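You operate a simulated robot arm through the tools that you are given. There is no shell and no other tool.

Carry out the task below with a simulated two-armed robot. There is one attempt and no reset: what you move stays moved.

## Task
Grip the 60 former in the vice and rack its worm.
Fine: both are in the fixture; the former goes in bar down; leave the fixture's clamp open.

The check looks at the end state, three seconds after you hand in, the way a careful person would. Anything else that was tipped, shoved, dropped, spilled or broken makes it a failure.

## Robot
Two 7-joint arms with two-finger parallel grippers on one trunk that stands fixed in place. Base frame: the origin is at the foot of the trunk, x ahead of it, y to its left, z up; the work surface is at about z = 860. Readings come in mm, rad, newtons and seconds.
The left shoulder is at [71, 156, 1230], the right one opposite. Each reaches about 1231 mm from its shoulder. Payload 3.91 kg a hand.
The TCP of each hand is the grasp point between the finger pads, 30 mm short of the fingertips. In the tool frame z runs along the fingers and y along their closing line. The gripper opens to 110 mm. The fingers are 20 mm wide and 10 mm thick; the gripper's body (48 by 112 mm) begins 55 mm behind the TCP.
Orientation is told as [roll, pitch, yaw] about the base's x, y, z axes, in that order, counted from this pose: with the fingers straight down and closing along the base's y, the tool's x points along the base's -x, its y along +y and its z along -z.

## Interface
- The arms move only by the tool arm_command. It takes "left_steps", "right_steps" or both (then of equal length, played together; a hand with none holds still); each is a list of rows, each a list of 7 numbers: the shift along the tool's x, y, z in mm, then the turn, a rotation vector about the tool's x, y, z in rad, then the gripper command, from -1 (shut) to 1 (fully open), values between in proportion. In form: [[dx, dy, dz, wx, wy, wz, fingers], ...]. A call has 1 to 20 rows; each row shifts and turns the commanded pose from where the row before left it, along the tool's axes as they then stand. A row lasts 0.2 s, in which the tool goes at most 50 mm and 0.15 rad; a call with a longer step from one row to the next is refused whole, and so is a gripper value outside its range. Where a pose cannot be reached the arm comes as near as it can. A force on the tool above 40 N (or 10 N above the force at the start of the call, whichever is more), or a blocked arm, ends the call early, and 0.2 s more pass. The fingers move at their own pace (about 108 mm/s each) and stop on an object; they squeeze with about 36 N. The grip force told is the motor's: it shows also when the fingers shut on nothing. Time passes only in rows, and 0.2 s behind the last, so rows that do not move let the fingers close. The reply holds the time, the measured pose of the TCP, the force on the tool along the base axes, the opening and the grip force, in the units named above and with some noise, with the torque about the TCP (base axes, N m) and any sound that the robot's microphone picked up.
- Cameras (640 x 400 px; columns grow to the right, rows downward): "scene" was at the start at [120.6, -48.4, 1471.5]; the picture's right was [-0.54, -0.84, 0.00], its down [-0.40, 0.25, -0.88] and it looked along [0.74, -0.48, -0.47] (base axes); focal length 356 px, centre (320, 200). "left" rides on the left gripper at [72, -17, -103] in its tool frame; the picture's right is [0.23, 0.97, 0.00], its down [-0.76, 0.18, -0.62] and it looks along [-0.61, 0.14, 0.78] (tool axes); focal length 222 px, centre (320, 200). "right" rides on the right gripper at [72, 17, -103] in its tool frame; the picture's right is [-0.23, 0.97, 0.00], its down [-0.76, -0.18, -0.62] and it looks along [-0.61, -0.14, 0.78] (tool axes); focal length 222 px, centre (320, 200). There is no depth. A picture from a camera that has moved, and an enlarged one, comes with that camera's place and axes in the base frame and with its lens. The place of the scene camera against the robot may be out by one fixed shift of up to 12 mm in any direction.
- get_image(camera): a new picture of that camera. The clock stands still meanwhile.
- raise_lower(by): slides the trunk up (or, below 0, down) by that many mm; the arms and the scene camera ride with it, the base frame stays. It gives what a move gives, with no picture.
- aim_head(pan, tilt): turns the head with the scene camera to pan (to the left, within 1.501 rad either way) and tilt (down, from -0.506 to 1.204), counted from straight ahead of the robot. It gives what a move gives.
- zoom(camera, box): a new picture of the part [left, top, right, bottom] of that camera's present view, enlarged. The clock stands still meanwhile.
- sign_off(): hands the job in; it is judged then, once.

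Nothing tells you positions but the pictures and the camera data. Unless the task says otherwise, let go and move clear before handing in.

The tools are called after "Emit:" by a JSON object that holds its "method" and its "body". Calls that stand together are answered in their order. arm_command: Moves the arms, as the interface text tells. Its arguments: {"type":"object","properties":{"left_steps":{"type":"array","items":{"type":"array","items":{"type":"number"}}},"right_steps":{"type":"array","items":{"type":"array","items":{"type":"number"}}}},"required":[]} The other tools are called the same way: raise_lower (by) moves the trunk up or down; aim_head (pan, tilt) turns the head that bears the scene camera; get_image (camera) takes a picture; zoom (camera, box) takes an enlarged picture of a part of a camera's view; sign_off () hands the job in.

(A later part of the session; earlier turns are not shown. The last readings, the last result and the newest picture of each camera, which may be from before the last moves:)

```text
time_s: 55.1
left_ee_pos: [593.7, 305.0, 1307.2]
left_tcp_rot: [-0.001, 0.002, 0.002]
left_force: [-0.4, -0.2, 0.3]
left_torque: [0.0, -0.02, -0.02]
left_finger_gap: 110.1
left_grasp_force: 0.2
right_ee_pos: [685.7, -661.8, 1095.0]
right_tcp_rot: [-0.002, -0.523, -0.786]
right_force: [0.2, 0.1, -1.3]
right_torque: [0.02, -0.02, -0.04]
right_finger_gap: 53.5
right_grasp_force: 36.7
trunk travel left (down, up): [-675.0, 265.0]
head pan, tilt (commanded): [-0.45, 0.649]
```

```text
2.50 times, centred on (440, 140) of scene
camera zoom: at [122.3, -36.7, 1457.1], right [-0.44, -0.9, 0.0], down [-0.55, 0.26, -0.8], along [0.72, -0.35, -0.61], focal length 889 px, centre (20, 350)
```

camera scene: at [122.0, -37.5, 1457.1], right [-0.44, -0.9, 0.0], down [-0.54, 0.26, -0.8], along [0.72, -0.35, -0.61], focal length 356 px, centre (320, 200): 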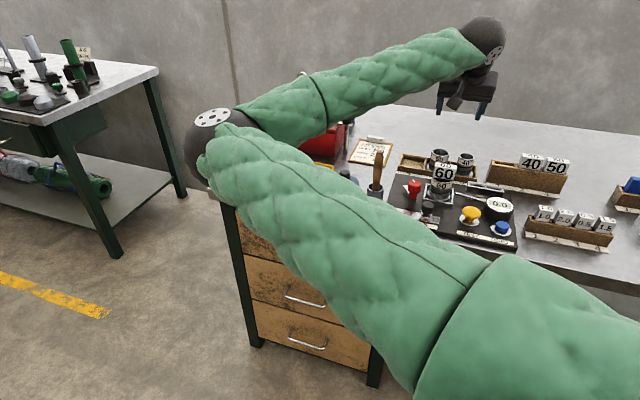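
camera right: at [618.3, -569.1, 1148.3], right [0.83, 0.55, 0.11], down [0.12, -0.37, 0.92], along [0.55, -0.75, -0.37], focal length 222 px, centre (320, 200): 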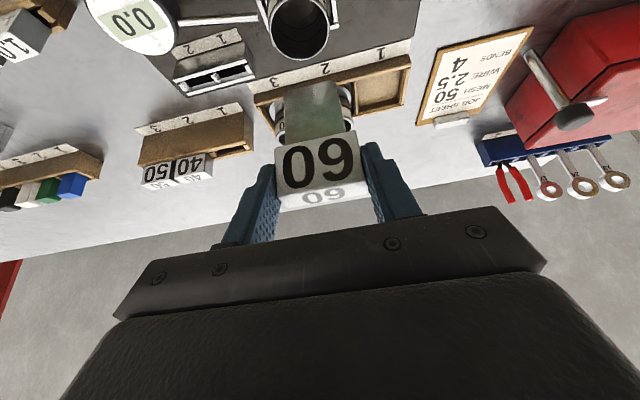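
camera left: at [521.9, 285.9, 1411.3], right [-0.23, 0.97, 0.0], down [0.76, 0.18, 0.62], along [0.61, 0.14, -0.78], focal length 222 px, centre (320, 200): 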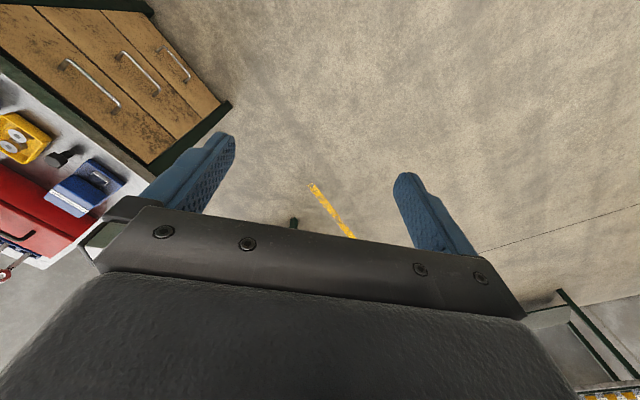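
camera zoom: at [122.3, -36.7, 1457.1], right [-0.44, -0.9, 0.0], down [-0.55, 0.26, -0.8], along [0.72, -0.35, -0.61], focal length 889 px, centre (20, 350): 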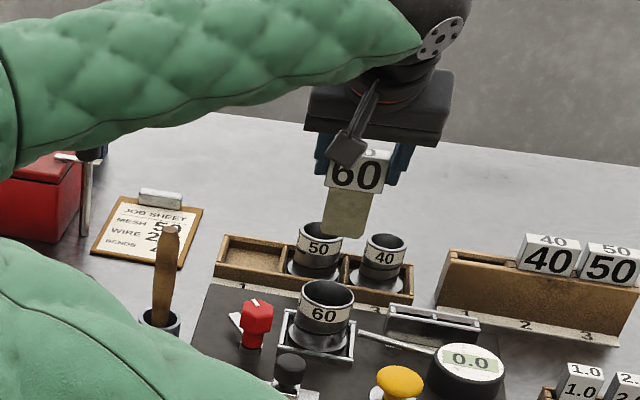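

The former is free: head about 39 mm tall, bar about 58 mm long and 40 mm wide. I zoom in to measure the bar's pose in the grip.

Emit:
{"method": "zoom", "body": {"camera": "right", "box": [240, 60, 400, 220]}}

Emit:
{"method": "zoom", "body": {"camera": "scene", "box": [420, 100, 480, 180]}}

```text
2.50 times, centred on (320, 140) of right
camera zoom: at [618.3, -569.1, 1148.3], right [0.83, 0.55, 0.11], down [0.12, -0.37, 0.92], along [0.55, -0.75, -0.37], focal length 555 px, centre (320, 350)
```

zoom: 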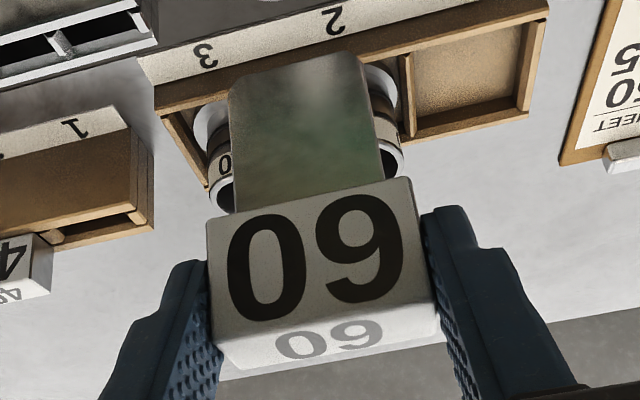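

```text
5.00 times, centred on (450, 140) of scene
camera zoom: at [122.3, -36.7, 1457.1], right [-0.44, -0.9, 0.0], down [-0.55, 0.26, -0.8], along [0.72, -0.35, -0.61], focal length 1778 px, centre (-330, 500)
```

zoom: 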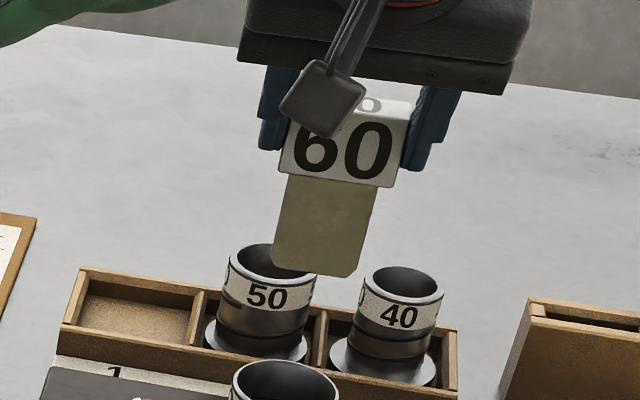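

The bar is well aligned; gap position estimates put the vice gap centre-line about 28 mm toward the front and 517 mm along the bench. I carry the former over at height to hover above the vice.

Emit:
{"method": "arm_command", "body": {"right_steps": [[-7.5, 0, -13, 0, 0, 0, -1], [1.45, 30.4, -0.84, 0, 0, 0, -1], [1.45, 30.4, -0.84, 0, 0, 0, -1], [1.45, 30.4, -0.84, 0, 0, 0, -1], [1.45, 30.4, -0.84, 0, 0, 0, -1], [1.45, 30.4, -0.84, 0, 0, 0, -1], [1.45, 30.4, -0.84, 0, 0, 0, -1], [1.45, 30.4, -0.84, 0, 0, 0, -1], [1.45, 30.4, -0.84, 0, 0, 0, -1], [1.45, 30.4, -0.84, 0, 0, 0, -1], [1.45, 30.4, -0.84, 0, 0, 0, -1], [1.45, 30.4, -0.84, 0, 0, 0, -1], [1.45, 30.4, -0.84, 0, 0, 0, -1], [1.45, 30.4, -0.84, 0, 0, 0, -1], [1.45, 30.4, -0.84, 0, 0, 0, -1], [1.45, 30.4, -0.84, 0, 0, 0, -1], [1.45, 30.4, -0.84, 0, 0, 0, -1], [1.45, 30.6, -0.84, 0, 0, 0, -1], [0, 0, 0, 0, 0, 0, -1]]}}

Emit:
{"method": "get_image", "body": {"camera": "right"}}

Emit:
{"method": "get_image", "body": {"camera": "scene"}}

```text
time_s: 59.1
left_ee_pos: [593.8, 305.6, 1309.0]
left_tcp_rot: [0.0, 0.002, -0.001]
left_force: [-0.2, 0.7, 0.2]
left_torque: [0.02, 0.0, -0.01]
left_finger_gap: 110.2
left_grasp_force: 0.0
right_ee_pos: [924.9, -457.8, 1138.4]
right_tcp_rot: [-0.004, -0.522, -0.775]
right_force: [0.6, 0.9, -2.8]
right_torque: [0.02, 0.03, 0.0]
right_finger_gap: 53.7
right_grasp_force: 36.7
right hand out of reach, approached as far as the arm can: row 11, 12, 13, 14, 15, 16, 17, 18
trunk travel left (down, up): [-675.0, 265.0]
head pan, tilt (commanded): [-0.45, 0.649]
```

```text
taken
camera right: at [856.0, -365.7, 1192.9], right [0.82, 0.56, 0.11], down [0.13, -0.37, 0.92], along [0.55, -0.74, -0.37], focal length 222 px, centre (320, 200)
```

right: 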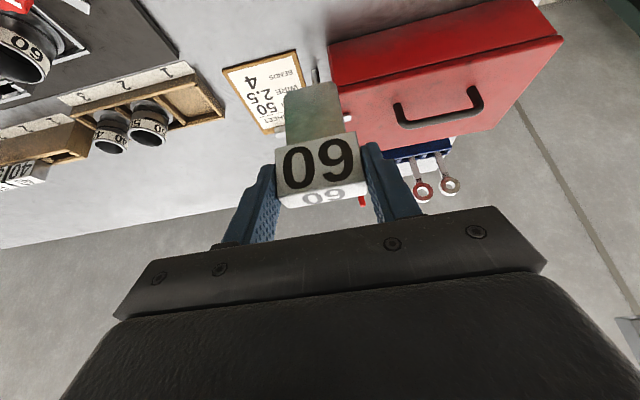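

```text
taken
camera scene: at [122.2, -36.5, 1457.1], right [-0.44, -0.9, 0.0], down [-0.55, 0.26, -0.8], along [0.72, -0.35, -0.61], focal length 356 px, centre (320, 200)
```

scene: 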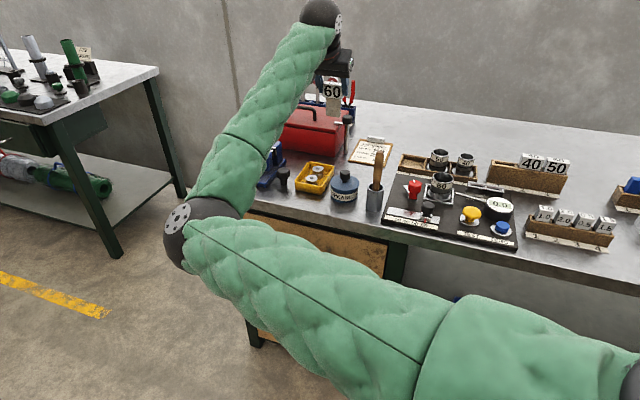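

The arm hit a wrist/elbow limit because the elbow hangs low, not true reach. Raising the trunk should let the arm come in from above; I raise it by 180 mm.

Emit:
{"method": "raise_lower", "body": {"by": 180}}

Emit:
{"method": "get_image", "body": {"camera": "scene"}}

Emit:
{"method": "get_image", "body": {"camera": "right"}}

```text
time_s: 61.1
left_ee_pos: [592.9, 304.6, 1489.5]
left_tcp_rot: [0.0, 0.001, 0.0]
left_force: [-1.0, -0.1, -0.1]
left_torque: [0.01, 0.0, 0.01]
left_finger_gap: 109.9
left_grasp_force: 0.0
right_ee_pos: [925.7, -458.0, 1318.7]
right_tcp_rot: [-0.003, -0.522, -0.775]
right_force: [-0.4, -0.1, -1.2]
right_torque: [0.0, 0.02, 0.0]
right_finger_gap: 53.5
right_grasp_force: 36.0
trunk travel left (down, up): [-855.0, 85.0]
head pan, tilt (commanded): [-0.45, 0.649]
```

```text
taken
camera scene: at [122.5, -36.4, 1637.0], right [-0.44, -0.9, 0.0], down [-0.55, 0.26, -0.8], along [0.72, -0.35, -0.61], focal length 356 px, centre (320, 200)
```

scene: 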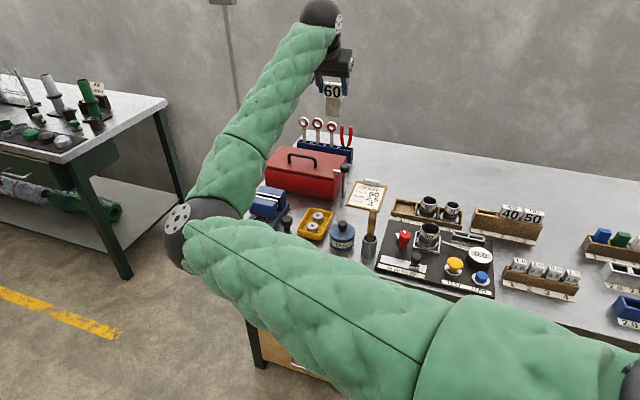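

```text
taken
camera right: at [856.2, -365.6, 1372.7], right [0.82, 0.56, 0.11], down [0.13, -0.37, 0.92], along [0.55, -0.74, -0.37], focal length 222 px, centre (320, 200)
```

right: 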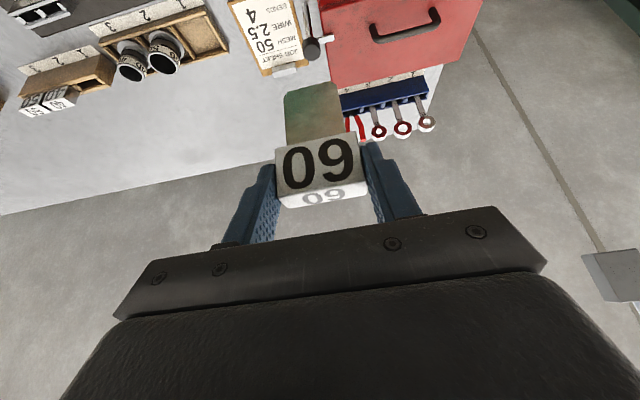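

With the trunk up, I lower the hand again here (over clear bench) before moving on toward the vice.

Emit:
{"method": "arm_command", "body": {"right_steps": [[14.3, 0, 24.8, 0.005, 0, 0.0087, -1], [14.3, 0, 24.8, 0, 0, 0, -1], [14.3, 0, 24.8, 0, 0, 0, -1], [14.3, 0, 24.8, 0, 0, 0, -1], [14.3, 0, 24.8, 0, 0, 0, -1], [14.3, 0, 24.8, 0, 0, 0, -1], [14.3, 0, 24.8, 0, 0, 0, -1], [0, 0, 0, 0, 0, 0, -1]]}}

Emit:
{"method": "get_image", "body": {"camera": "scene"}}

```text
time_s: 62.9
left_ee_pos: [593.6, 304.6, 1488.8]
left_tcp_rot: [-0.001, -0.002, 0.0]
left_force: [0.2, -0.9, 0.0]
left_torque: [0.01, 0.01, 0.0]
left_finger_gap: 110.2
left_grasp_force: 0.1
right_ee_pos: [915.1, -487.5, 1122.4]
right_tcp_rot: [-0.002, -0.521, -0.777]
right_force: [0.5, -0.3, -1.8]
right_torque: [-0.01, 0.0, 0.01]
right_finger_gap: 53.6
right_grasp_force: 35.9
right hand out of reach, approached as far as the arm can: row 1, 2, 3, 5, 6, 7
trunk travel left (down, up): [-855.0, 85.0]
head pan, tilt (commanded): [-0.45, 0.649]
```

```text
taken
camera scene: at [122.1, -36.3, 1637.1], right [-0.44, -0.9, 0.0], down [-0.54, 0.26, -0.8], along [0.72, -0.35, -0.6], focal length 356 px, centre (320, 200)
```

scene: 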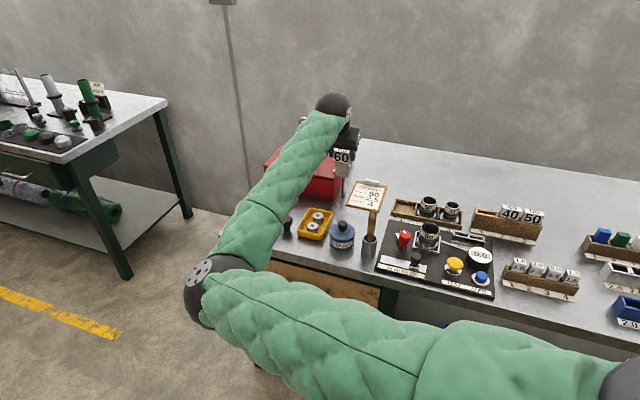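

The block is a wrist-yaw limit at this bearing, not distance: with yaw −45° the arm runs out near the vice, while yaw +15…+75° worked there. I'll test in the air whether a vertical hand at yaw +45° reaches the vice; if so, I'll regrasp the former across its thin side.

Emit:
{"method": "arm_command", "body": {"right_steps": [[0, 0, 0, -0.065, 0, -0.1126, -1], [0, 0, 0, -0.065, 0, -0.1126, -1], [0, 0, 0, -0.065, 0, -0.1126, -1], [0, 0, 0, -0.065, 0, -0.1126, -1], [0, 0, 0, -0.065, 0, -0.1126, -1], [0, 0, 0, -0.065, 0, -0.1126, -1], [0, 0, 0, -0.065, 0, -0.1126, -1], [0, 0, 0, -0.065, 0, -0.1126, -1], [0, 0, 0, -0.065, 0, -0.1126, -1], [0, 0, 0, -0.065, 0, -0.1126, -1], [0, 0, 0, -0.065, 0, -0.1126, -1], [0, 0, 0, -0.065, 0, -0.1126, -1], [0, 0, 0, 0, 0.131, 0, -1], [0, 0, 0, 0, 0.131, 0, -1], [0, 0, 0, 0, 0.131, 0, -1], [0, 0, 0, 0, 0.129, 0, -1], [0, 0, 0, 0, 0, 0, -1]]}}

Emit:
{"method": "get_image", "body": {"camera": "scene"}}

Emit:
{"method": "get_image", "body": {"camera": "right"}}

```text
time_s: 66.5
left_ee_pos: [594.8, 303.7, 1489.1]
left_tcp_rot: [0.001, 0.001, 0.001]
left_force: [-0.8, 0.3, 1.2]
left_torque: [0.02, -0.01, -0.01]
left_finger_gap: 110.1
left_grasp_force: 0.0
right_ee_pos: [914.3, -487.1, 1123.8]
right_tcp_rot: [0.001, 0.001, 0.773]
right_force: [-0.9, 0.0, -2.9]
right_torque: [-0.02, 0.0, -0.03]
right_finger_gap: 53.7
right_grasp_force: 35.6
trunk travel left (down, up): [-855.0, 85.0]
head pan, tilt (commanded): [-0.45, 0.649]
```

```text
taken
camera scene: at [122.2, -36.9, 1637.1], right [-0.44, -0.9, 0.0], down [-0.54, 0.26, -0.8], along [0.72, -0.35, -0.61], focal length 356 px, centre (320, 200)
```

scene: 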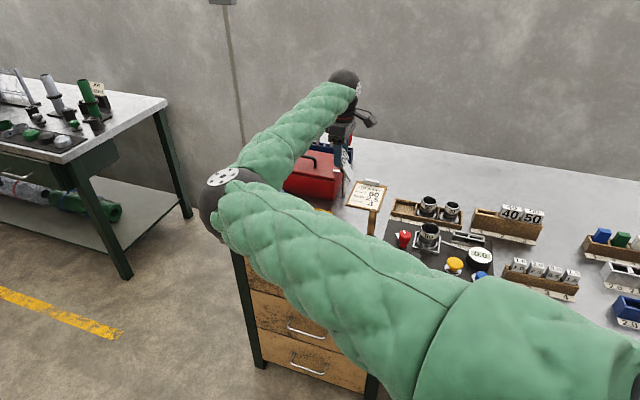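

```text
taken
camera right: at [851.7, -524.9, 1227.4], right [-0.52, 0.86, 0.0], down [0.67, 0.41, 0.62], along [0.53, 0.32, -0.78], focal length 222 px, centre (320, 200)
```

right: 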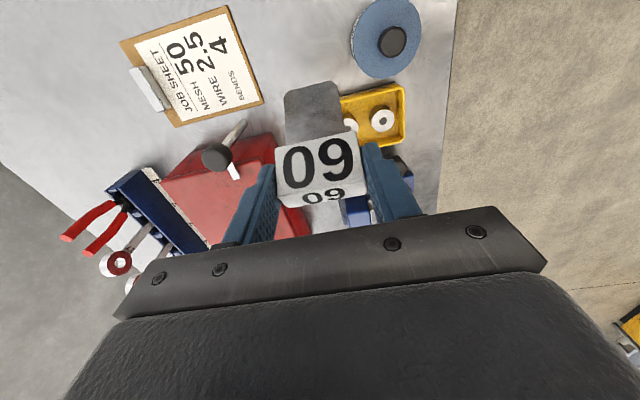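

That orientation is fine here. Now I test reaching over the vice at this height.

Emit:
{"method": "arm_command", "body": {"right_steps": [[-34, 8.1, 0, 0, 0, 0, -1], [-34, 8.1, 0, 0, 0, 0, -1], [-34, 8.1, 0, 0, 0, 0, -1], [-34, 8.1, 0, 0, 0, 0, -1], [-34, 8.1, 0, 0, 0, 0, -1], [-34, 8.1, 0, 0, 0, 0, -1], [-34, 8.1, 0, 0, 0, 0, -1], [0, 0, 0, 0, 0, 0, -1]]}}

Emit:
{"method": "get_image", "body": {"camera": "scene"}}

Emit:
{"method": "get_image", "body": {"camera": "right"}}

```text
time_s: 68.3
left_ee_pos: [595.0, 304.6, 1488.5]
left_tcp_rot: [-0.001, 0.0, -0.001]
left_force: [0.7, -0.8, -1.0]
left_torque: [0.0, -0.02, -0.02]
left_finger_gap: 110.2
left_grasp_force: 0.1
right_ee_pos: [1044.3, -279.5, 1123.4]
right_tcp_rot: [-0.001, 0.003, 0.774]
right_force: [-0.1, -0.4, -1.9]
right_torque: [0.01, 0.0, 0.0]
right_finger_gap: 54.0
right_grasp_force: 36.1
trunk travel left (down, up): [-855.0, 85.0]
head pan, tilt (commanded): [-0.45, 0.649]
```

```text
taken
camera scene: at [122.1, -36.9, 1637.1], right [-0.44, -0.9, 0.0], down [-0.54, 0.26, -0.8], along [0.72, -0.35, -0.61], focal length 356 px, centre (320, 200)
```

scene: 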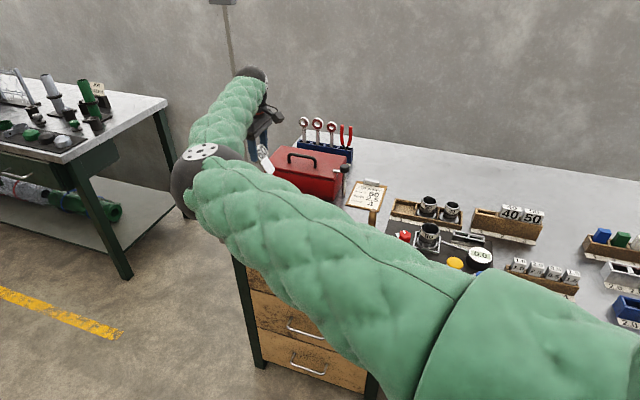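

```text
taken
camera right: at [980.9, -317.8, 1227.5], right [-0.52, 0.86, 0.0], down [0.67, 0.41, 0.62], along [0.53, 0.32, -0.78], focal length 222 px, centre (320, 200)
```

right: 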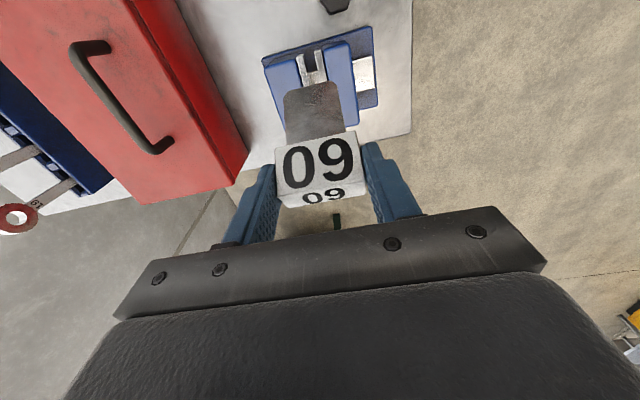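

The vertical hand at yaw +45° reaches the vice comfortably. So I will take the former back to the worm, regrasp it across its thin side at yaw +45°, and return. First a zoom to refine the jaw gap position from here.

Emit:
{"method": "zoom", "body": {"camera": "right", "box": [240, 0, 420, 160]}}

```text
2.50 times, centred on (330, 80) of right
camera zoom: at [980.9, -317.8, 1227.5], right [-0.52, 0.86, 0.0], down [0.67, 0.41, 0.62], along [0.53, 0.32, -0.78], focal length 555 px, centre (295, 500)
```

zoom: 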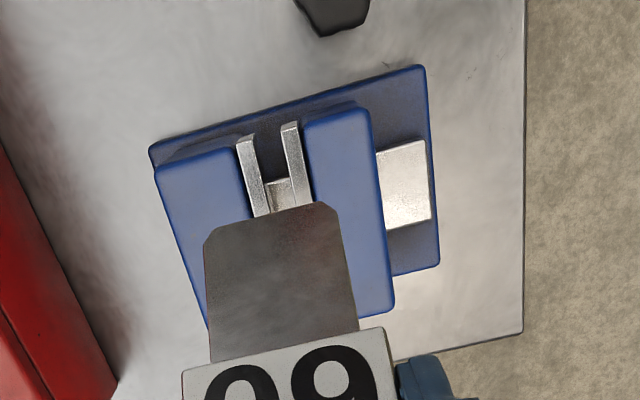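

The gap runs from n≈−942.6 to −930.8 (about 11.8 mm), consistent with before. Now I go back toward the fixture at height with the former.

Emit:
{"method": "arm_command", "body": {"right_steps": [[38.5, -2, -1, 0, 0, 0, -1], [38.5, -2, -1, 0, 0, 0, -1], [38.5, -2, -1, 0, 0, 0, -1], [38.5, -2, -1, 0, 0, 0, -1], [38.5, -2, -1, 0, 0, 0, -1], [38.5, -2, -1, 0, 0, 0, -1], [38.5, -2, -1, 0, 0, 0, -1], [38.5, -2, -1, 0, 0, 0, -1], [38.5, -2, -1, 0, 0, 0, -1], [38.5, -2, -1, 0, 0, 0, -1], [38.5, -2, -1, 0, 0, 0, -1], [38.5, -2, -1, 0, 0, 0, -1], [0, 0, 0, 0, -0.131, 0, -1], [0, 0, 0, 0, -0.131, 0, -1], [0, 0, 0, 0, -0.131, 0, -1], [0, 0, 0, 0, -0.131, 0, -1]]}}

Emit:
{"method": "arm_command", "body": {"right_steps": [[0, 0, 0, 0.065, 0, 0.1126, -1], [0, 0, 0, 0.065, 0, 0.1126, -1], [0, 0, 0, 0.065, 0, 0.1126, -1], [0, 0, 0, 0.065, 0, 0.1126, -1], [0, 0, 0, 0.065, 0, 0.1126, -1], [0, 0, 0, 0.065, 0, 0.1126, -1], [0, 0, 0, 0.065, 0, 0.1126, -1], [0, 0, 0, 0.065, 0, 0.1126, -1], [0, 0, 0, 0.065, 0, 0.1126, -1], [0, 0, 0, 0.065, 0, 0.1126, -1], [0, 0, 0, 0.065, 0, 0.1126, -1], [0, 0, 0, 0.065, 0, 0.1126, -1], [0, 0, 0, 0, 0, 0, -1]]}}

Emit:
{"method": "get_image", "body": {"camera": "right"}}

Emit:
{"method": "get_image", "body": {"camera": "scene"}}

```text
time_s: 71.7
left_ee_pos: [592.3, 303.8, 1488.5]
left_tcp_rot: [-0.001, 0.001, 0.0]
left_force: [0.0, 0.0, 0.1]
left_torque: [-0.02, -0.03, 0.0]
left_finger_gap: 110.3
left_grasp_force: 0.1
right_ee_pos: [730.0, -620.7, 1135.7]
right_tcp_rot: [0.0, -0.526, 0.773]
right_force: [-0.5, -0.6, -2.8]
right_torque: [-0.01, 0.03, 0.0]
right_finger_gap: 53.6
right_grasp_force: 36.6
trunk travel left (down, up): [-855.0, 85.0]
head pan, tilt (commanded): [-0.45, 0.649]
```

```text
time_s: 74.5
left_ee_pos: [593.6, 304.1, 1488.6]
left_tcp_rot: [0.002, -0.001, 0.0]
left_force: [0.2, 0.5, 0.3]
left_torque: [0.01, -0.04, -0.02]
left_finger_gap: 110.2
left_grasp_force: 0.1
right_ee_pos: [731.4, -620.3, 1135.3]
right_tcp_rot: [0.0, -0.521, -0.788]
right_force: [-0.2, 0.6, -2.5]
right_torque: [0.01, 0.02, 0.02]
right_finger_gap: 53.8
right_grasp_force: 35.8
trunk travel left (down, up): [-855.0, 85.0]
head pan, tilt (commanded): [-0.45, 0.649]
```

```text
taken
camera right: at [663.8, -526.5, 1189.5], right [0.83, 0.55, 0.11], down [0.12, -0.37, 0.92], along [0.55, -0.75, -0.38], focal length 222 px, centre (320, 200)
```

right: 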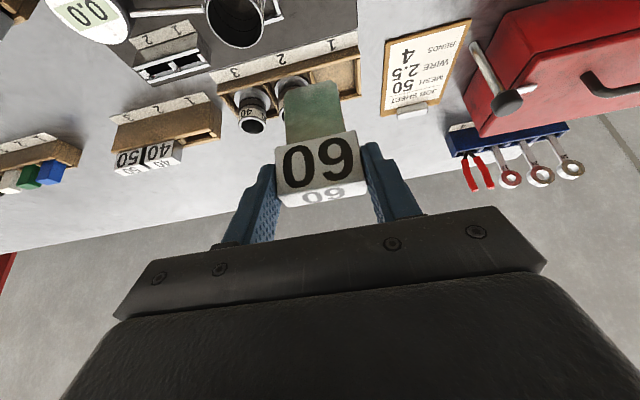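

```text
taken
camera scene: at [122.1, -36.9, 1637.1], right [-0.44, -0.9, 0.0], down [-0.54, 0.26, -0.8], along [0.72, -0.35, -0.61], focal length 356 px, centre (320, 200)
```

scene: 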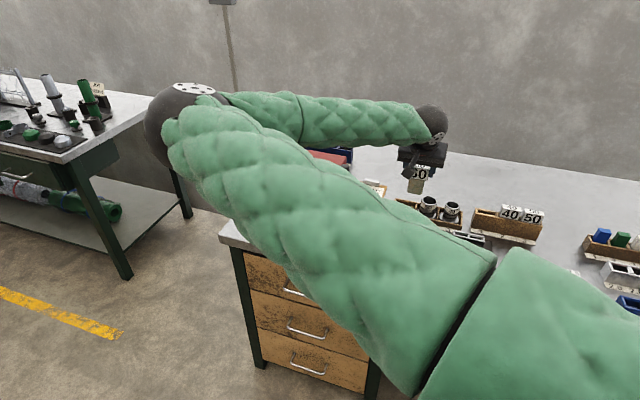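

The former has not slipped in the grip. I move back over the worm and check alignment before inserting.

Emit:
{"method": "arm_command", "body": {"right_steps": [[7.2, -31, 10.8, 0, 0, 0, -1], [7.2, -31, 10.8, 0, 0, 0, -1], [0, 0, 0, 0, 0, 0, -1]]}}

Emit:
{"method": "get_image", "body": {"camera": "right"}}

Emit:
{"method": "zoom", "body": {"camera": "right", "box": [220, 0, 400, 160]}}

Emit:
{"method": "zoom", "body": {"camera": "scene", "box": [380, 100, 500, 260]}}

```text
time_s: 75.3
left_ee_pos: [593.7, 306.1, 1487.8]
left_tcp_rot: [-0.001, 0.0, 0.0]
left_force: [0.2, -0.2, -0.1]
left_torque: [-0.01, -0.02, -0.01]
left_finger_gap: 110.0
left_grasp_force: 0.1
right_ee_pos: [685.9, -662.1, 1109.8]
right_tcp_rot: [-0.001, -0.523, -0.786]
right_force: [0.1, 1.1, -2.2]
right_torque: [0.0, 0.05, -0.04]
right_finger_gap: 53.8
right_grasp_force: 35.8
trunk travel left (down, up): [-855.0, 85.0]
head pan, tilt (commanded): [-0.45, 0.649]
```

```text
taken
camera right: at [617.7, -569.3, 1164.3], right [0.83, 0.55, 0.11], down [0.12, -0.37, 0.92], along [0.55, -0.75, -0.37], focal length 222 px, centre (320, 200)
```

right: 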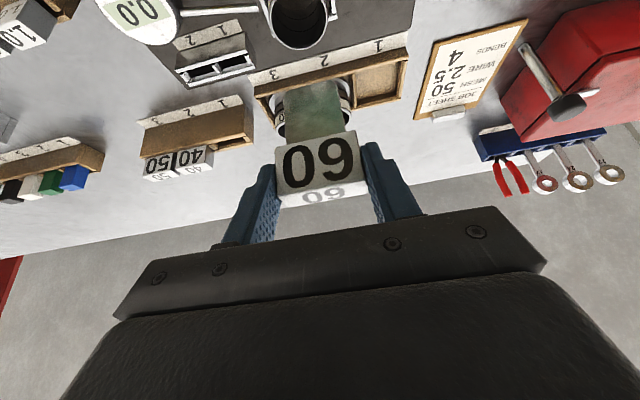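

```text
2.50 times, centred on (310, 80) of right
camera zoom: at [617.7, -569.3, 1164.3], right [0.83, 0.55, 0.11], down [0.12, -0.37, 0.92], along [0.55, -0.75, -0.37], focal length 555 px, centre (345, 500)
```

zoom: 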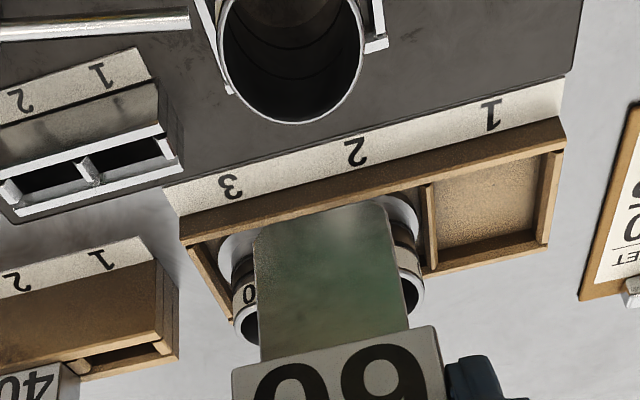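

```text
2.50 times, centred on (440, 180) of scene
camera zoom: at [122.1, -35.1, 1637.2], right [-0.43, -0.9, 0.0], down [-0.54, 0.26, -0.8], along [0.72, -0.35, -0.6], focal length 889 px, centre (20, 250)
```

zoom: 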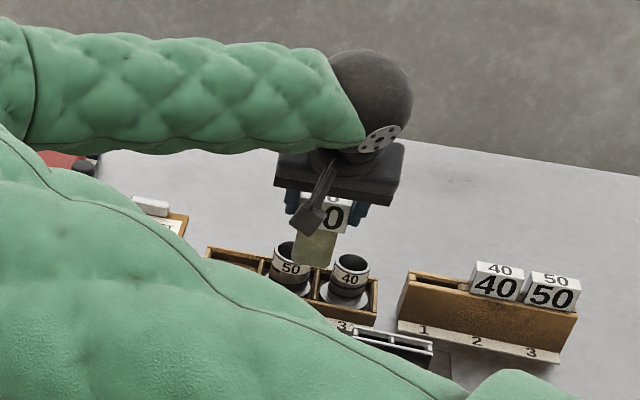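

Worm opening (inner ≈50 mm) and bar line up within about 1 mm. I lower the former back into the worm, slowly.

Emit:
{"method": "arm_command", "body": {"right_steps": [[7, 0, 12.12, 0, 0, 0, -1], [7, 0, 12.12, 0, 0, 0, -1], [7, 0, 12.12, 0, 0, 0, -1], [7, 0, 12.12, 0, 0, 0, -1], [7, 0, 12.12, 0, 0, 0, -1], [7, 0, 12.12, 0, 0, 0, -1], [7, 0, 12.12, 0, 0, 0, -1], [7, 0, 12.12, 0, 0, 0, -1], [7, 0, 12.12, 0, 0, 0, -1], [3, 0, 5.2, 0, 0, 0, -1], [3, 0, 5.2, 0, 0, 0, -1], [0, 0, 0, 0, 0, 0, -1]]}}

Emit:
{"method": "get_image", "body": {"camera": "right"}}

```text
time_s: 77.9
left_ee_pos: [595.2, 304.8, 1487.6]
left_tcp_rot: [-0.001, 0.0, 0.0]
left_force: [0.1, 0.4, -0.1]
left_torque: [0.04, 0.02, -0.03]
left_finger_gap: 109.9
left_grasp_force: 0.1
right_ee_pos: [685.4, -662.1, 971.1]
right_tcp_rot: [0.0, -0.522, -0.785]
right_force: [0.0, 0.2, -2.6]
right_torque: [0.03, 0.03, -0.01]
right_finger_gap: 53.6
right_grasp_force: 36.2
trunk travel left (down, up): [-855.0, 85.0]
head pan, tilt (commanded): [-0.45, 0.649]
```

```text
taken
camera right: at [617.7, -568.9, 1025.6], right [0.83, 0.55, 0.11], down [0.12, -0.37, 0.92], along [0.55, -0.75, -0.37], focal length 222 px, centre (320, 200)
```

right: 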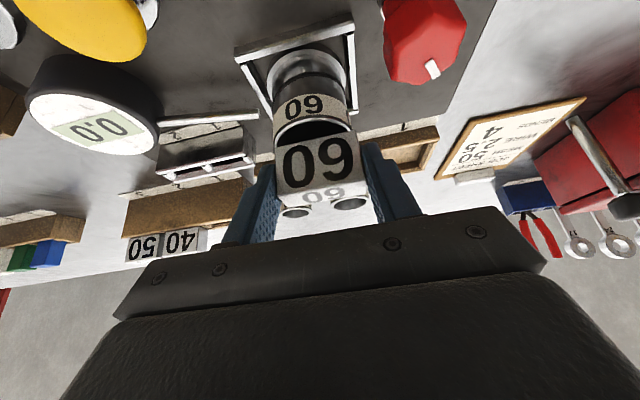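

It is back in the worm, hanging about 1–2 mm above its seat. I lower that bit and let go gently.

Emit:
{"method": "arm_command", "body": {"right_steps": [[0.75, 0, 1.3, 0, 0, 0, -1], [0, 0, 0, 0, 0, 0, -1]]}}

Emit:
{"method": "arm_command", "body": {"right_steps": [[0, 0, 0, 0, 0, 0, 0.1], [0, 0, 0, 0, 0, 0, 0.4], [0, 0, 0, 0, 0, 0, 0.4]]}}

Emit:
{"method": "get_image", "body": {"camera": "right"}}

```text
time_s: 78.5
left_ee_pos: [593.8, 305.0, 1488.8]
left_tcp_rot: [0.0, 0.001, 0.001]
left_force: [0.1, 1.2, -0.5]
left_torque: [-0.02, -0.04, -0.01]
left_finger_gap: 110.2
left_grasp_force: 0.0
right_ee_pos: [685.9, -661.9, 970.0]
right_tcp_rot: [0.001, -0.526, -0.784]
right_force: [1.4, 0.0, 0.2]
right_torque: [-0.08, 0.02, 0.04]
right_finger_gap: 53.7
right_grasp_force: 36.0
trunk travel left (down, up): [-855.0, 85.0]
head pan, tilt (commanded): [-0.45, 0.649]
```

```text
time_s: 79.3
left_ee_pos: [593.4, 304.5, 1489.2]
left_tcp_rot: [0.001, 0.0, 0.001]
left_force: [0.2, 0.5, 0.3]
left_torque: [0.01, 0.04, 0.01]
left_finger_gap: 109.9
left_grasp_force: 0.1
right_ee_pos: [685.9, -662.9, 970.9]
right_tcp_rot: [0.0, -0.521, -0.784]
right_force: [-0.3, 0.4, 0.0]
right_torque: [-0.01, -0.03, 0.0]
right_finger_gap: 77.0
right_grasp_force: 0.0
trunk travel left (down, up): [-855.0, 85.0]
head pan, tilt (commanded): [-0.45, 0.649]
```

```text
taken
camera right: at [617.7, -569.0, 1024.2], right [0.83, 0.55, 0.11], down [0.12, -0.37, 0.92], along [0.55, -0.75, -0.37], focal length 222 px, centre (320, 200)
```

right: 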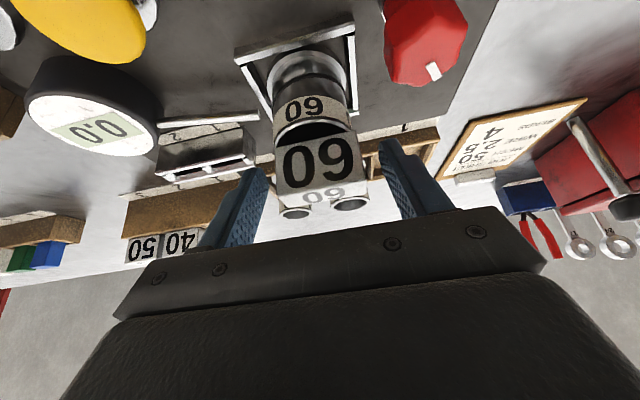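

The former is seated and released. I rise, straighten the hand and turn to yaw +45° for the new grasp.

Emit:
{"method": "arm_command", "body": {"right_steps": [[-15, 0, -26, 0, 0, 0, 0.4], [-15, 0, -26, 0, 0, 0, 0.4], [-15, 0, -26, 0, 0, 0, 0.4], [-15, 0, -26, 0, 0, 0, 0.4], [-15, 0, -26, 0, 0, 0, 0.4], [0, 0, 0, 0, 0.131, 0, 0.4], [0, 0, 0, 0, 0.131, 0, 0.4], [0, 0, 0, 0, 0.131, 0, 0.4], [0, 0, 0, 0, 0.1306, 0, 0.4], [0, 0, 0, 0, 0, -0.1428, 0.2], [0, 0, 0, 0, 0, -0.1428, 0.2], [0, 0, 0, 0, 0, -0.1428, 0.2], [0, 0, 0, 0, 0, -0.1428, 0.2], [0, 0, 0, 0, 0, -0.1428, 0.2], [0, 0, 0, 0, 0, -0.1428, 0.2], [0, 0, 0, 0, 0, -0.1428, 0.2], [0, 0, 0, 0, 0, -0.1428, 0.2], [0, 0, 0, 0, 0, -0.1428, 0.2], [0, 0, 0, 0, 0, -0.1428, 0.2], [0, 0, 0, 0, 0, -0.1428, 0.2]]}}

Emit:
{"method": "get_image", "body": {"camera": "right"}}

Emit:
{"method": "get_image", "body": {"camera": "scene"}}

```text
time_s: 83.5
left_ee_pos: [594.1, 305.4, 1488.8]
left_tcp_rot: [0.002, -0.001, 0.002]
left_force: [-1.3, -0.1, 0.2]
left_torque: [0.02, -0.01, 0.0]
left_finger_gap: 110.1
left_grasp_force: 0.0
right_ee_pos: [684.9, -661.7, 1120.3]
right_tcp_rot: [0.001, 0.0, 0.787]
right_force: [0.0, 0.2, -0.2]
right_torque: [-0.01, 0.03, 0.0]
right_finger_gap: 65.9
right_grasp_force: 0.0
trunk travel left (down, up): [-855.0, 85.0]
head pan, tilt (commanded): [-0.45, 0.649]
```

```text
taken
camera right: at [623.6, -701.5, 1224.3], right [-0.53, 0.85, 0.0], down [0.66, 0.41, 0.62], along [0.53, 0.33, -0.78], focal length 222 px, centre (320, 200)
```

right: 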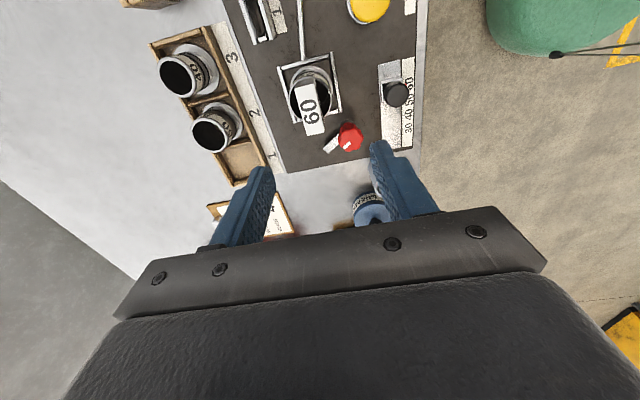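

```text
taken
camera scene: at [122.1, -36.6, 1637.1], right [-0.44, -0.9, 0.0], down [-0.54, 0.26, -0.8], along [0.72, -0.35, -0.6], focal length 356 px, centre (320, 200)
```

scene: 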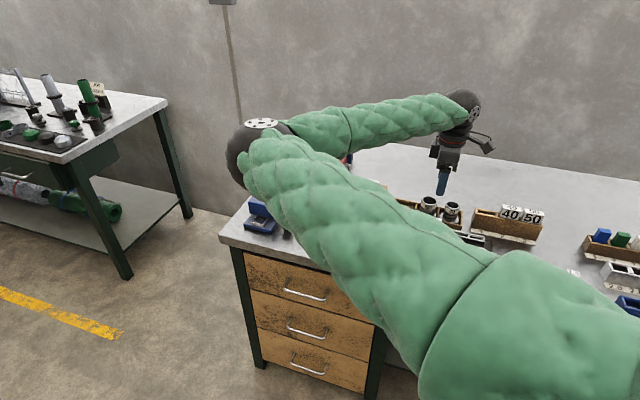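

Emit:
{"method": "zoom", "body": {"camera": "right", "box": [250, 40, 430, 180]}}

Emit:
{"method": "zoom", "body": {"camera": "right", "box": [140, 20, 300, 200]}}

```text
2.86 times, centred on (340, 110) of right
camera zoom: at [623.6, -701.5, 1224.3], right [-0.53, 0.85, 0.0], down [0.66, 0.41, 0.62], along [0.53, 0.33, -0.78], focal length 635 px, centre (263, 457)
```

zoom: 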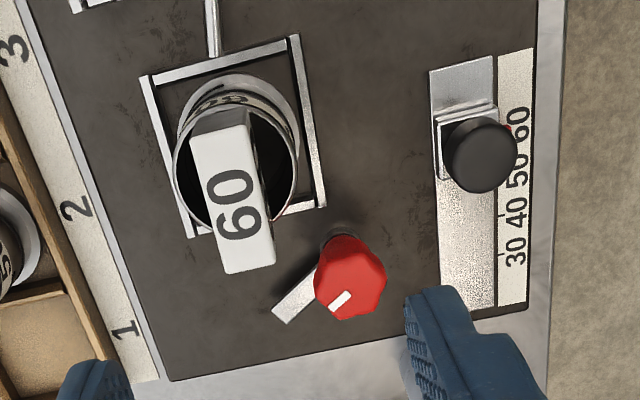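

```text
2.22 times, centred on (220, 110) of right
camera zoom: at [623.6, -701.5, 1224.3], right [-0.53, 0.85, 0.0], down [0.66, 0.41, 0.62], along [0.53, 0.33, -0.78], focal length 494 px, centre (542, 400)
```

zoom: 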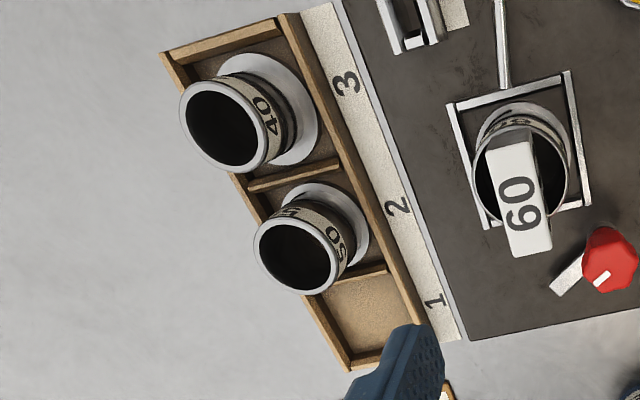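

Top view confirms the former's head centre near (694.4, -670). I shift and descend for the grasp across its thin (front/back) sides, fingertips ending above the head's lower edge.

Emit:
{"method": "arm_command", "body": {"right_steps": [[-0.3, -11.5, 20, 0, 0, 0, 0.1], [0, 0, 30, 0, 0, 0, 0.1], [0, 0, 30, 0, 0, 0, 0.1], [0, 0, 25, 0, 0, 0, 0.1], [0, 0, 15, 0, 0, 0, 0.1], [0, 0, 0, 0, 0, 0, 0.1]]}}

Emit:
{"method": "get_image", "body": {"camera": "right"}}

```text
time_s: 84.9
left_ee_pos: [592.6, 305.0, 1488.1]
left_tcp_rot: [0.002, 0.002, 0.001]
left_force: [-0.3, 0.5, -1.3]
left_torque: [-0.02, 0.01, 0.0]
left_finger_gap: 110.1
left_grasp_force: 0.1
right_ee_pos: [695.5, -670.2, 1000.6]
right_tcp_rot: [0.002, 0.001, 0.783]
right_force: [0.0, -0.4, 0.6]
right_torque: [-0.01, 0.02, -0.01]
right_finger_gap: 60.9
right_grasp_force: 0.1
trunk travel left (down, up): [-855.0, 85.0]
head pan, tilt (commanded): [-0.45, 0.649]
```

```text
taken
camera right: at [632.5, -709.0, 1104.7], right [-0.53, 0.85, 0.0], down [0.67, 0.41, 0.62], along [0.53, 0.33, -0.78], focal length 222 px, centre (320, 200)
```

right: 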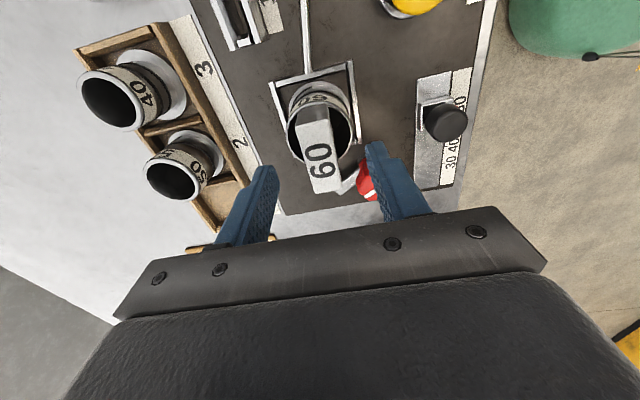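

The head is centred between the fingers. I descend the last 24 mm and close.

Emit:
{"method": "arm_command", "body": {"right_steps": [[0, 0, 14, 0, 0, 0, 0.1], [0, 0, 10, 0, 0, 0, 0.1], [0, 0, 0, 0, 0, 0, -0.4], [0, 0, 0, 0, 0, 0, -1], [0, 0, 0, 0, 0, 0, -1], [0, 0, 0, 0, 0, 0, -1]]}}

Emit:
{"method": "get_image", "body": {"camera": "right"}}

```text
time_s: 86.3
left_ee_pos: [593.8, 304.2, 1489.3]
left_tcp_rot: [0.0, 0.0, -0.001]
left_force: [-0.3, -0.3, -0.4]
left_torque: [-0.04, 0.02, -0.01]
left_finger_gap: 109.9
left_grasp_force: 0.1
right_ee_pos: [694.5, -669.7, 976.9]
right_tcp_rot: [0.0, -0.001, 0.786]
right_force: [1.3, -0.9, 1.5]
right_torque: [-0.06, -0.04, 0.01]
right_finger_gap: 21.7
right_grasp_force: 36.5
trunk travel left (down, up): [-855.0, 85.0]
head pan, tilt (commanded): [-0.45, 0.649]
```

```text
taken
camera right: at [632.3, -709.1, 1080.6], right [-0.53, 0.85, 0.0], down [0.67, 0.41, 0.62], along [0.53, 0.33, -0.78], focal length 222 px, centre (320, 200)
```

right: 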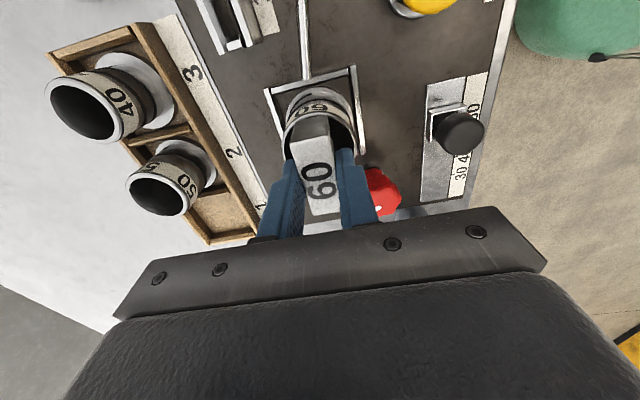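

Gripped at 21.7 mm. I lift straight up, slowly at first.

Emit:
{"method": "arm_command", "body": {"right_steps": [[0, 0, -6, 0, 0, 0, -1], [0, 0, -10, 0, 0, 0, -1], [0, 0, -12, 0, 0, 0, -1], [0, 0, -16, 0, 0, 0, -1], [0, 0, -16, 0, 0, 0, -1], [0, 0, -20, 0, 0, 0, -1], [0, 0, -20, 0, 0, 0, -1], [0, 0, -20, 0, 0, 0, -1], [0, 0, -20, 0, 0, 0, -1], [0, 0, 0, 0, 0, 0, -1]]}}

Emit:
{"method": "get_image", "body": {"camera": "right"}}

Emit:
{"method": "get_image", "body": {"camera": "scene"}}

```text
time_s: 88.5
left_ee_pos: [595.7, 304.0, 1488.1]
left_tcp_rot: [-0.001, 0.002, -0.001]
left_force: [-0.2, -0.6, 0.3]
left_torque: [-0.02, 0.03, -0.01]
left_finger_gap: 110.2
left_grasp_force: 0.1
right_ee_pos: [693.2, -668.9, 1115.9]
right_tcp_rot: [0.003, 0.001, 0.784]
right_force: [-0.1, -0.7, -3.1]
right_torque: [0.02, -0.03, 0.04]
right_finger_gap: 21.7
right_grasp_force: 36.0
trunk travel left (down, up): [-855.0, 85.0]
head pan, tilt (commanded): [-0.45, 0.649]
```

```text
taken
camera right: at [630.5, -708.1, 1219.4], right [-0.53, 0.85, 0.0], down [0.67, 0.41, 0.62], along [0.53, 0.33, -0.78], focal length 222 px, centre (320, 200)
```

right: 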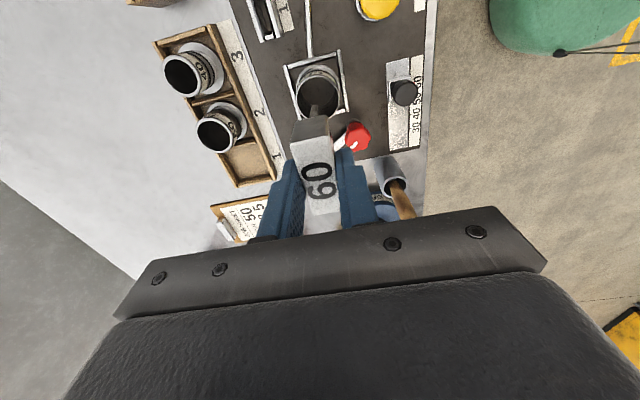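

```text
taken
camera scene: at [122.4, -36.8, 1637.1], right [-0.44, -0.9, 0.0], down [-0.55, 0.26, -0.8], along [0.72, -0.35, -0.61], focal length 356 px, centre (320, 200)
```

scene: 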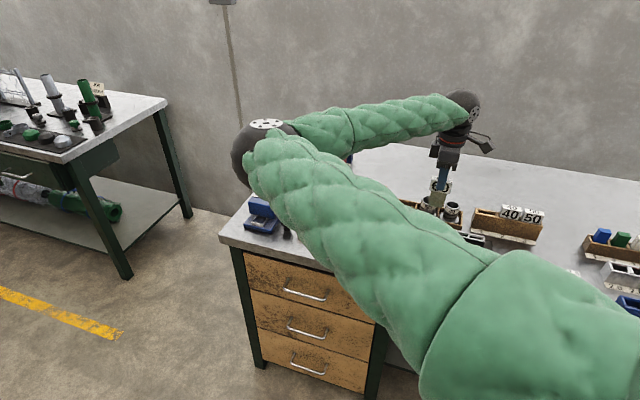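

The former is out again. Zoom to see the bar edge-on (thickness).

Emit:
{"method": "zoom", "body": {"camera": "right", "box": [260, 60, 380, 220]}}

```text
2.50 times, centred on (320, 140) of right
camera zoom: at [630.5, -708.1, 1219.4], right [-0.53, 0.85, 0.0], down [0.67, 0.41, 0.62], along [0.53, 0.33, -0.78], focal length 555 px, centre (320, 350)
```

zoom: 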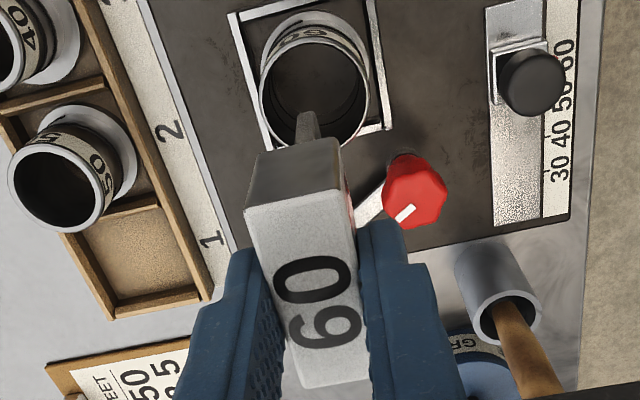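

The bar is about 6–7 mm thick, so the 11.8 mm gap is enough. I carry the former to above the vice.

Emit:
{"method": "arm_command", "body": {"right_steps": [[-30.6, 1.62, 0, 0, 0, 0, -1], [-30.6, 1.62, 0, 0, 0, 0, -1], [-30.6, 1.62, 0, 0, 0, 0, -1], [-30.6, 1.62, 0, 0, 0, 0, -1], [-30.6, 1.62, 0, 0, 0, 0, -1], [-30.6, 1.62, 0, 0, 0, 0, -1], [-30.6, 1.62, 0, 0, 0, 0, -1], [-30.6, 1.62, 0, 0, 0, 0, -1], [-30.6, 1.62, 0, 0, 0, 0, -1], [-30.6, 1.62, 0, 0, 0, 0, -1], [-30.6, 1.62, 0, 0, 0, 0, -1], [-30.6, 1.62, 0, 0, 0, 0, -1], [-30.6, 1.62, 0, 0, 0, 0, -1], [-30.6, 1.62, 0, 0, 0, 0, -1], [-30.6, 1.62, 0, 0, 0, 0, -1], [-30.6, 1.62, 0, 0, 0, 0, -1], [-30.6, 1.62, 0, 0, 0, 0, -1], [0, 0, 0, 0, 0, 0, -1]]}}

Emit:
{"method": "get_image", "body": {"camera": "right"}}

Emit:
{"method": "zoom", "body": {"camera": "right", "box": [240, 20, 420, 180]}}

```text
time_s: 92.3
left_ee_pos: [593.6, 304.5, 1489.0]
left_tcp_rot: [-0.001, 0.0, 0.001]
left_force: [-0.6, 0.5, -0.5]
left_torque: [0.01, -0.01, 0.0]
left_finger_gap: 109.9
left_grasp_force: 0.1
right_ee_pos: [1045.6, -284.0, 1116.1]
right_tcp_rot: [0.002, 0.0, 0.783]
right_force: [0.4, 0.4, -1.9]
right_torque: [-0.01, 0.0, -0.02]
right_finger_gap: 21.5
right_grasp_force: 36.6
trunk travel left (down, up): [-855.0, 85.0]
head pan, tilt (commanded): [-0.45, 0.649]
```

```text
taken
camera right: at [981.2, -322.2, 1219.5], right [-0.53, 0.85, 0.0], down [0.67, 0.41, 0.62], along [0.53, 0.33, -0.78], focal length 222 px, centre (320, 200)
```

right: 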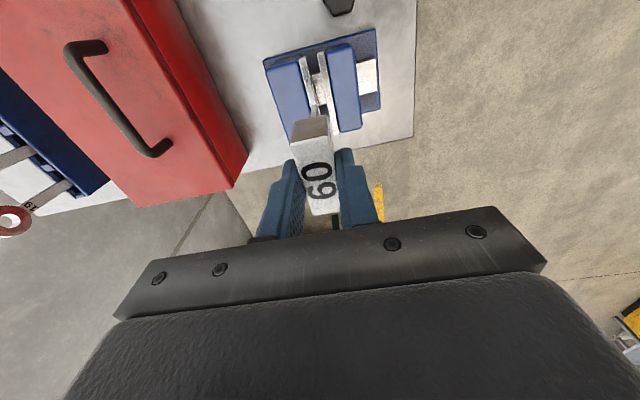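

```text
2.50 times, centred on (330, 100) of right
camera zoom: at [981.2, -322.2, 1219.5], right [-0.53, 0.85, 0.0], down [0.67, 0.41, 0.62], along [0.53, 0.33, -0.78], focal length 555 px, centre (295, 450)
```

zoom: 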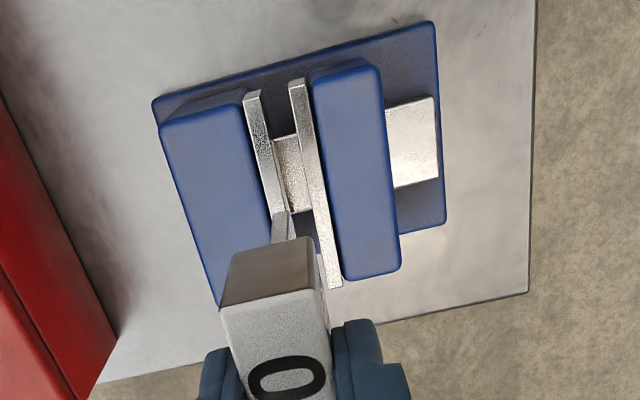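

Excellent view of the gap and the bar's edge in one picture. I zoom closer to align the bar with the gap.

Emit:
{"method": "zoom", "body": {"camera": "right", "box": [290, 40, 390, 140]}}

```text
4.00 times, centred on (340, 90) of right
camera zoom: at [981.2, -322.2, 1219.5], right [-0.53, 0.85, 0.0], down [0.67, 0.41, 0.62], along [0.53, 0.33, -0.78], focal length 888 px, centre (240, 640)
```

zoom: 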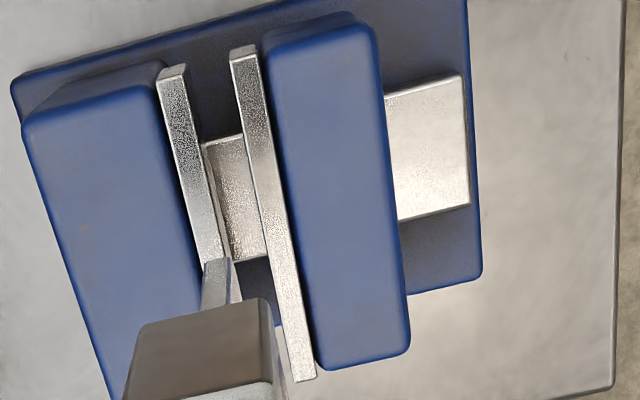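

Emit:
{"method": "zoom", "body": {"camera": "right", "box": [310, 50, 370, 130]}}

```text
5.00 times, centred on (340, 90) of right
camera zoom: at [981.2, -322.2, 1219.5], right [-0.53, 0.85, 0.0], down [0.67, 0.41, 0.62], along [0.53, 0.33, -0.78], focal length 1111 px, centre (220, 750)
```

zoom: 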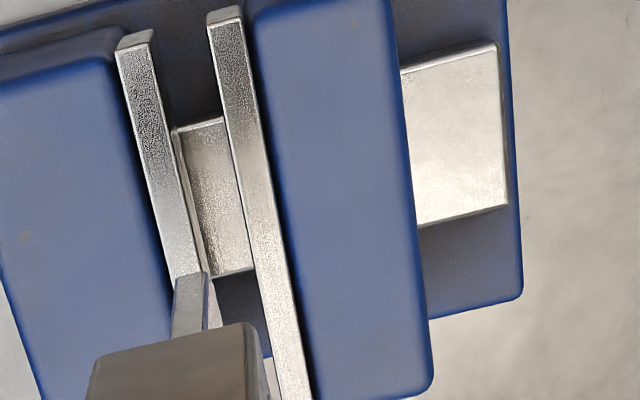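

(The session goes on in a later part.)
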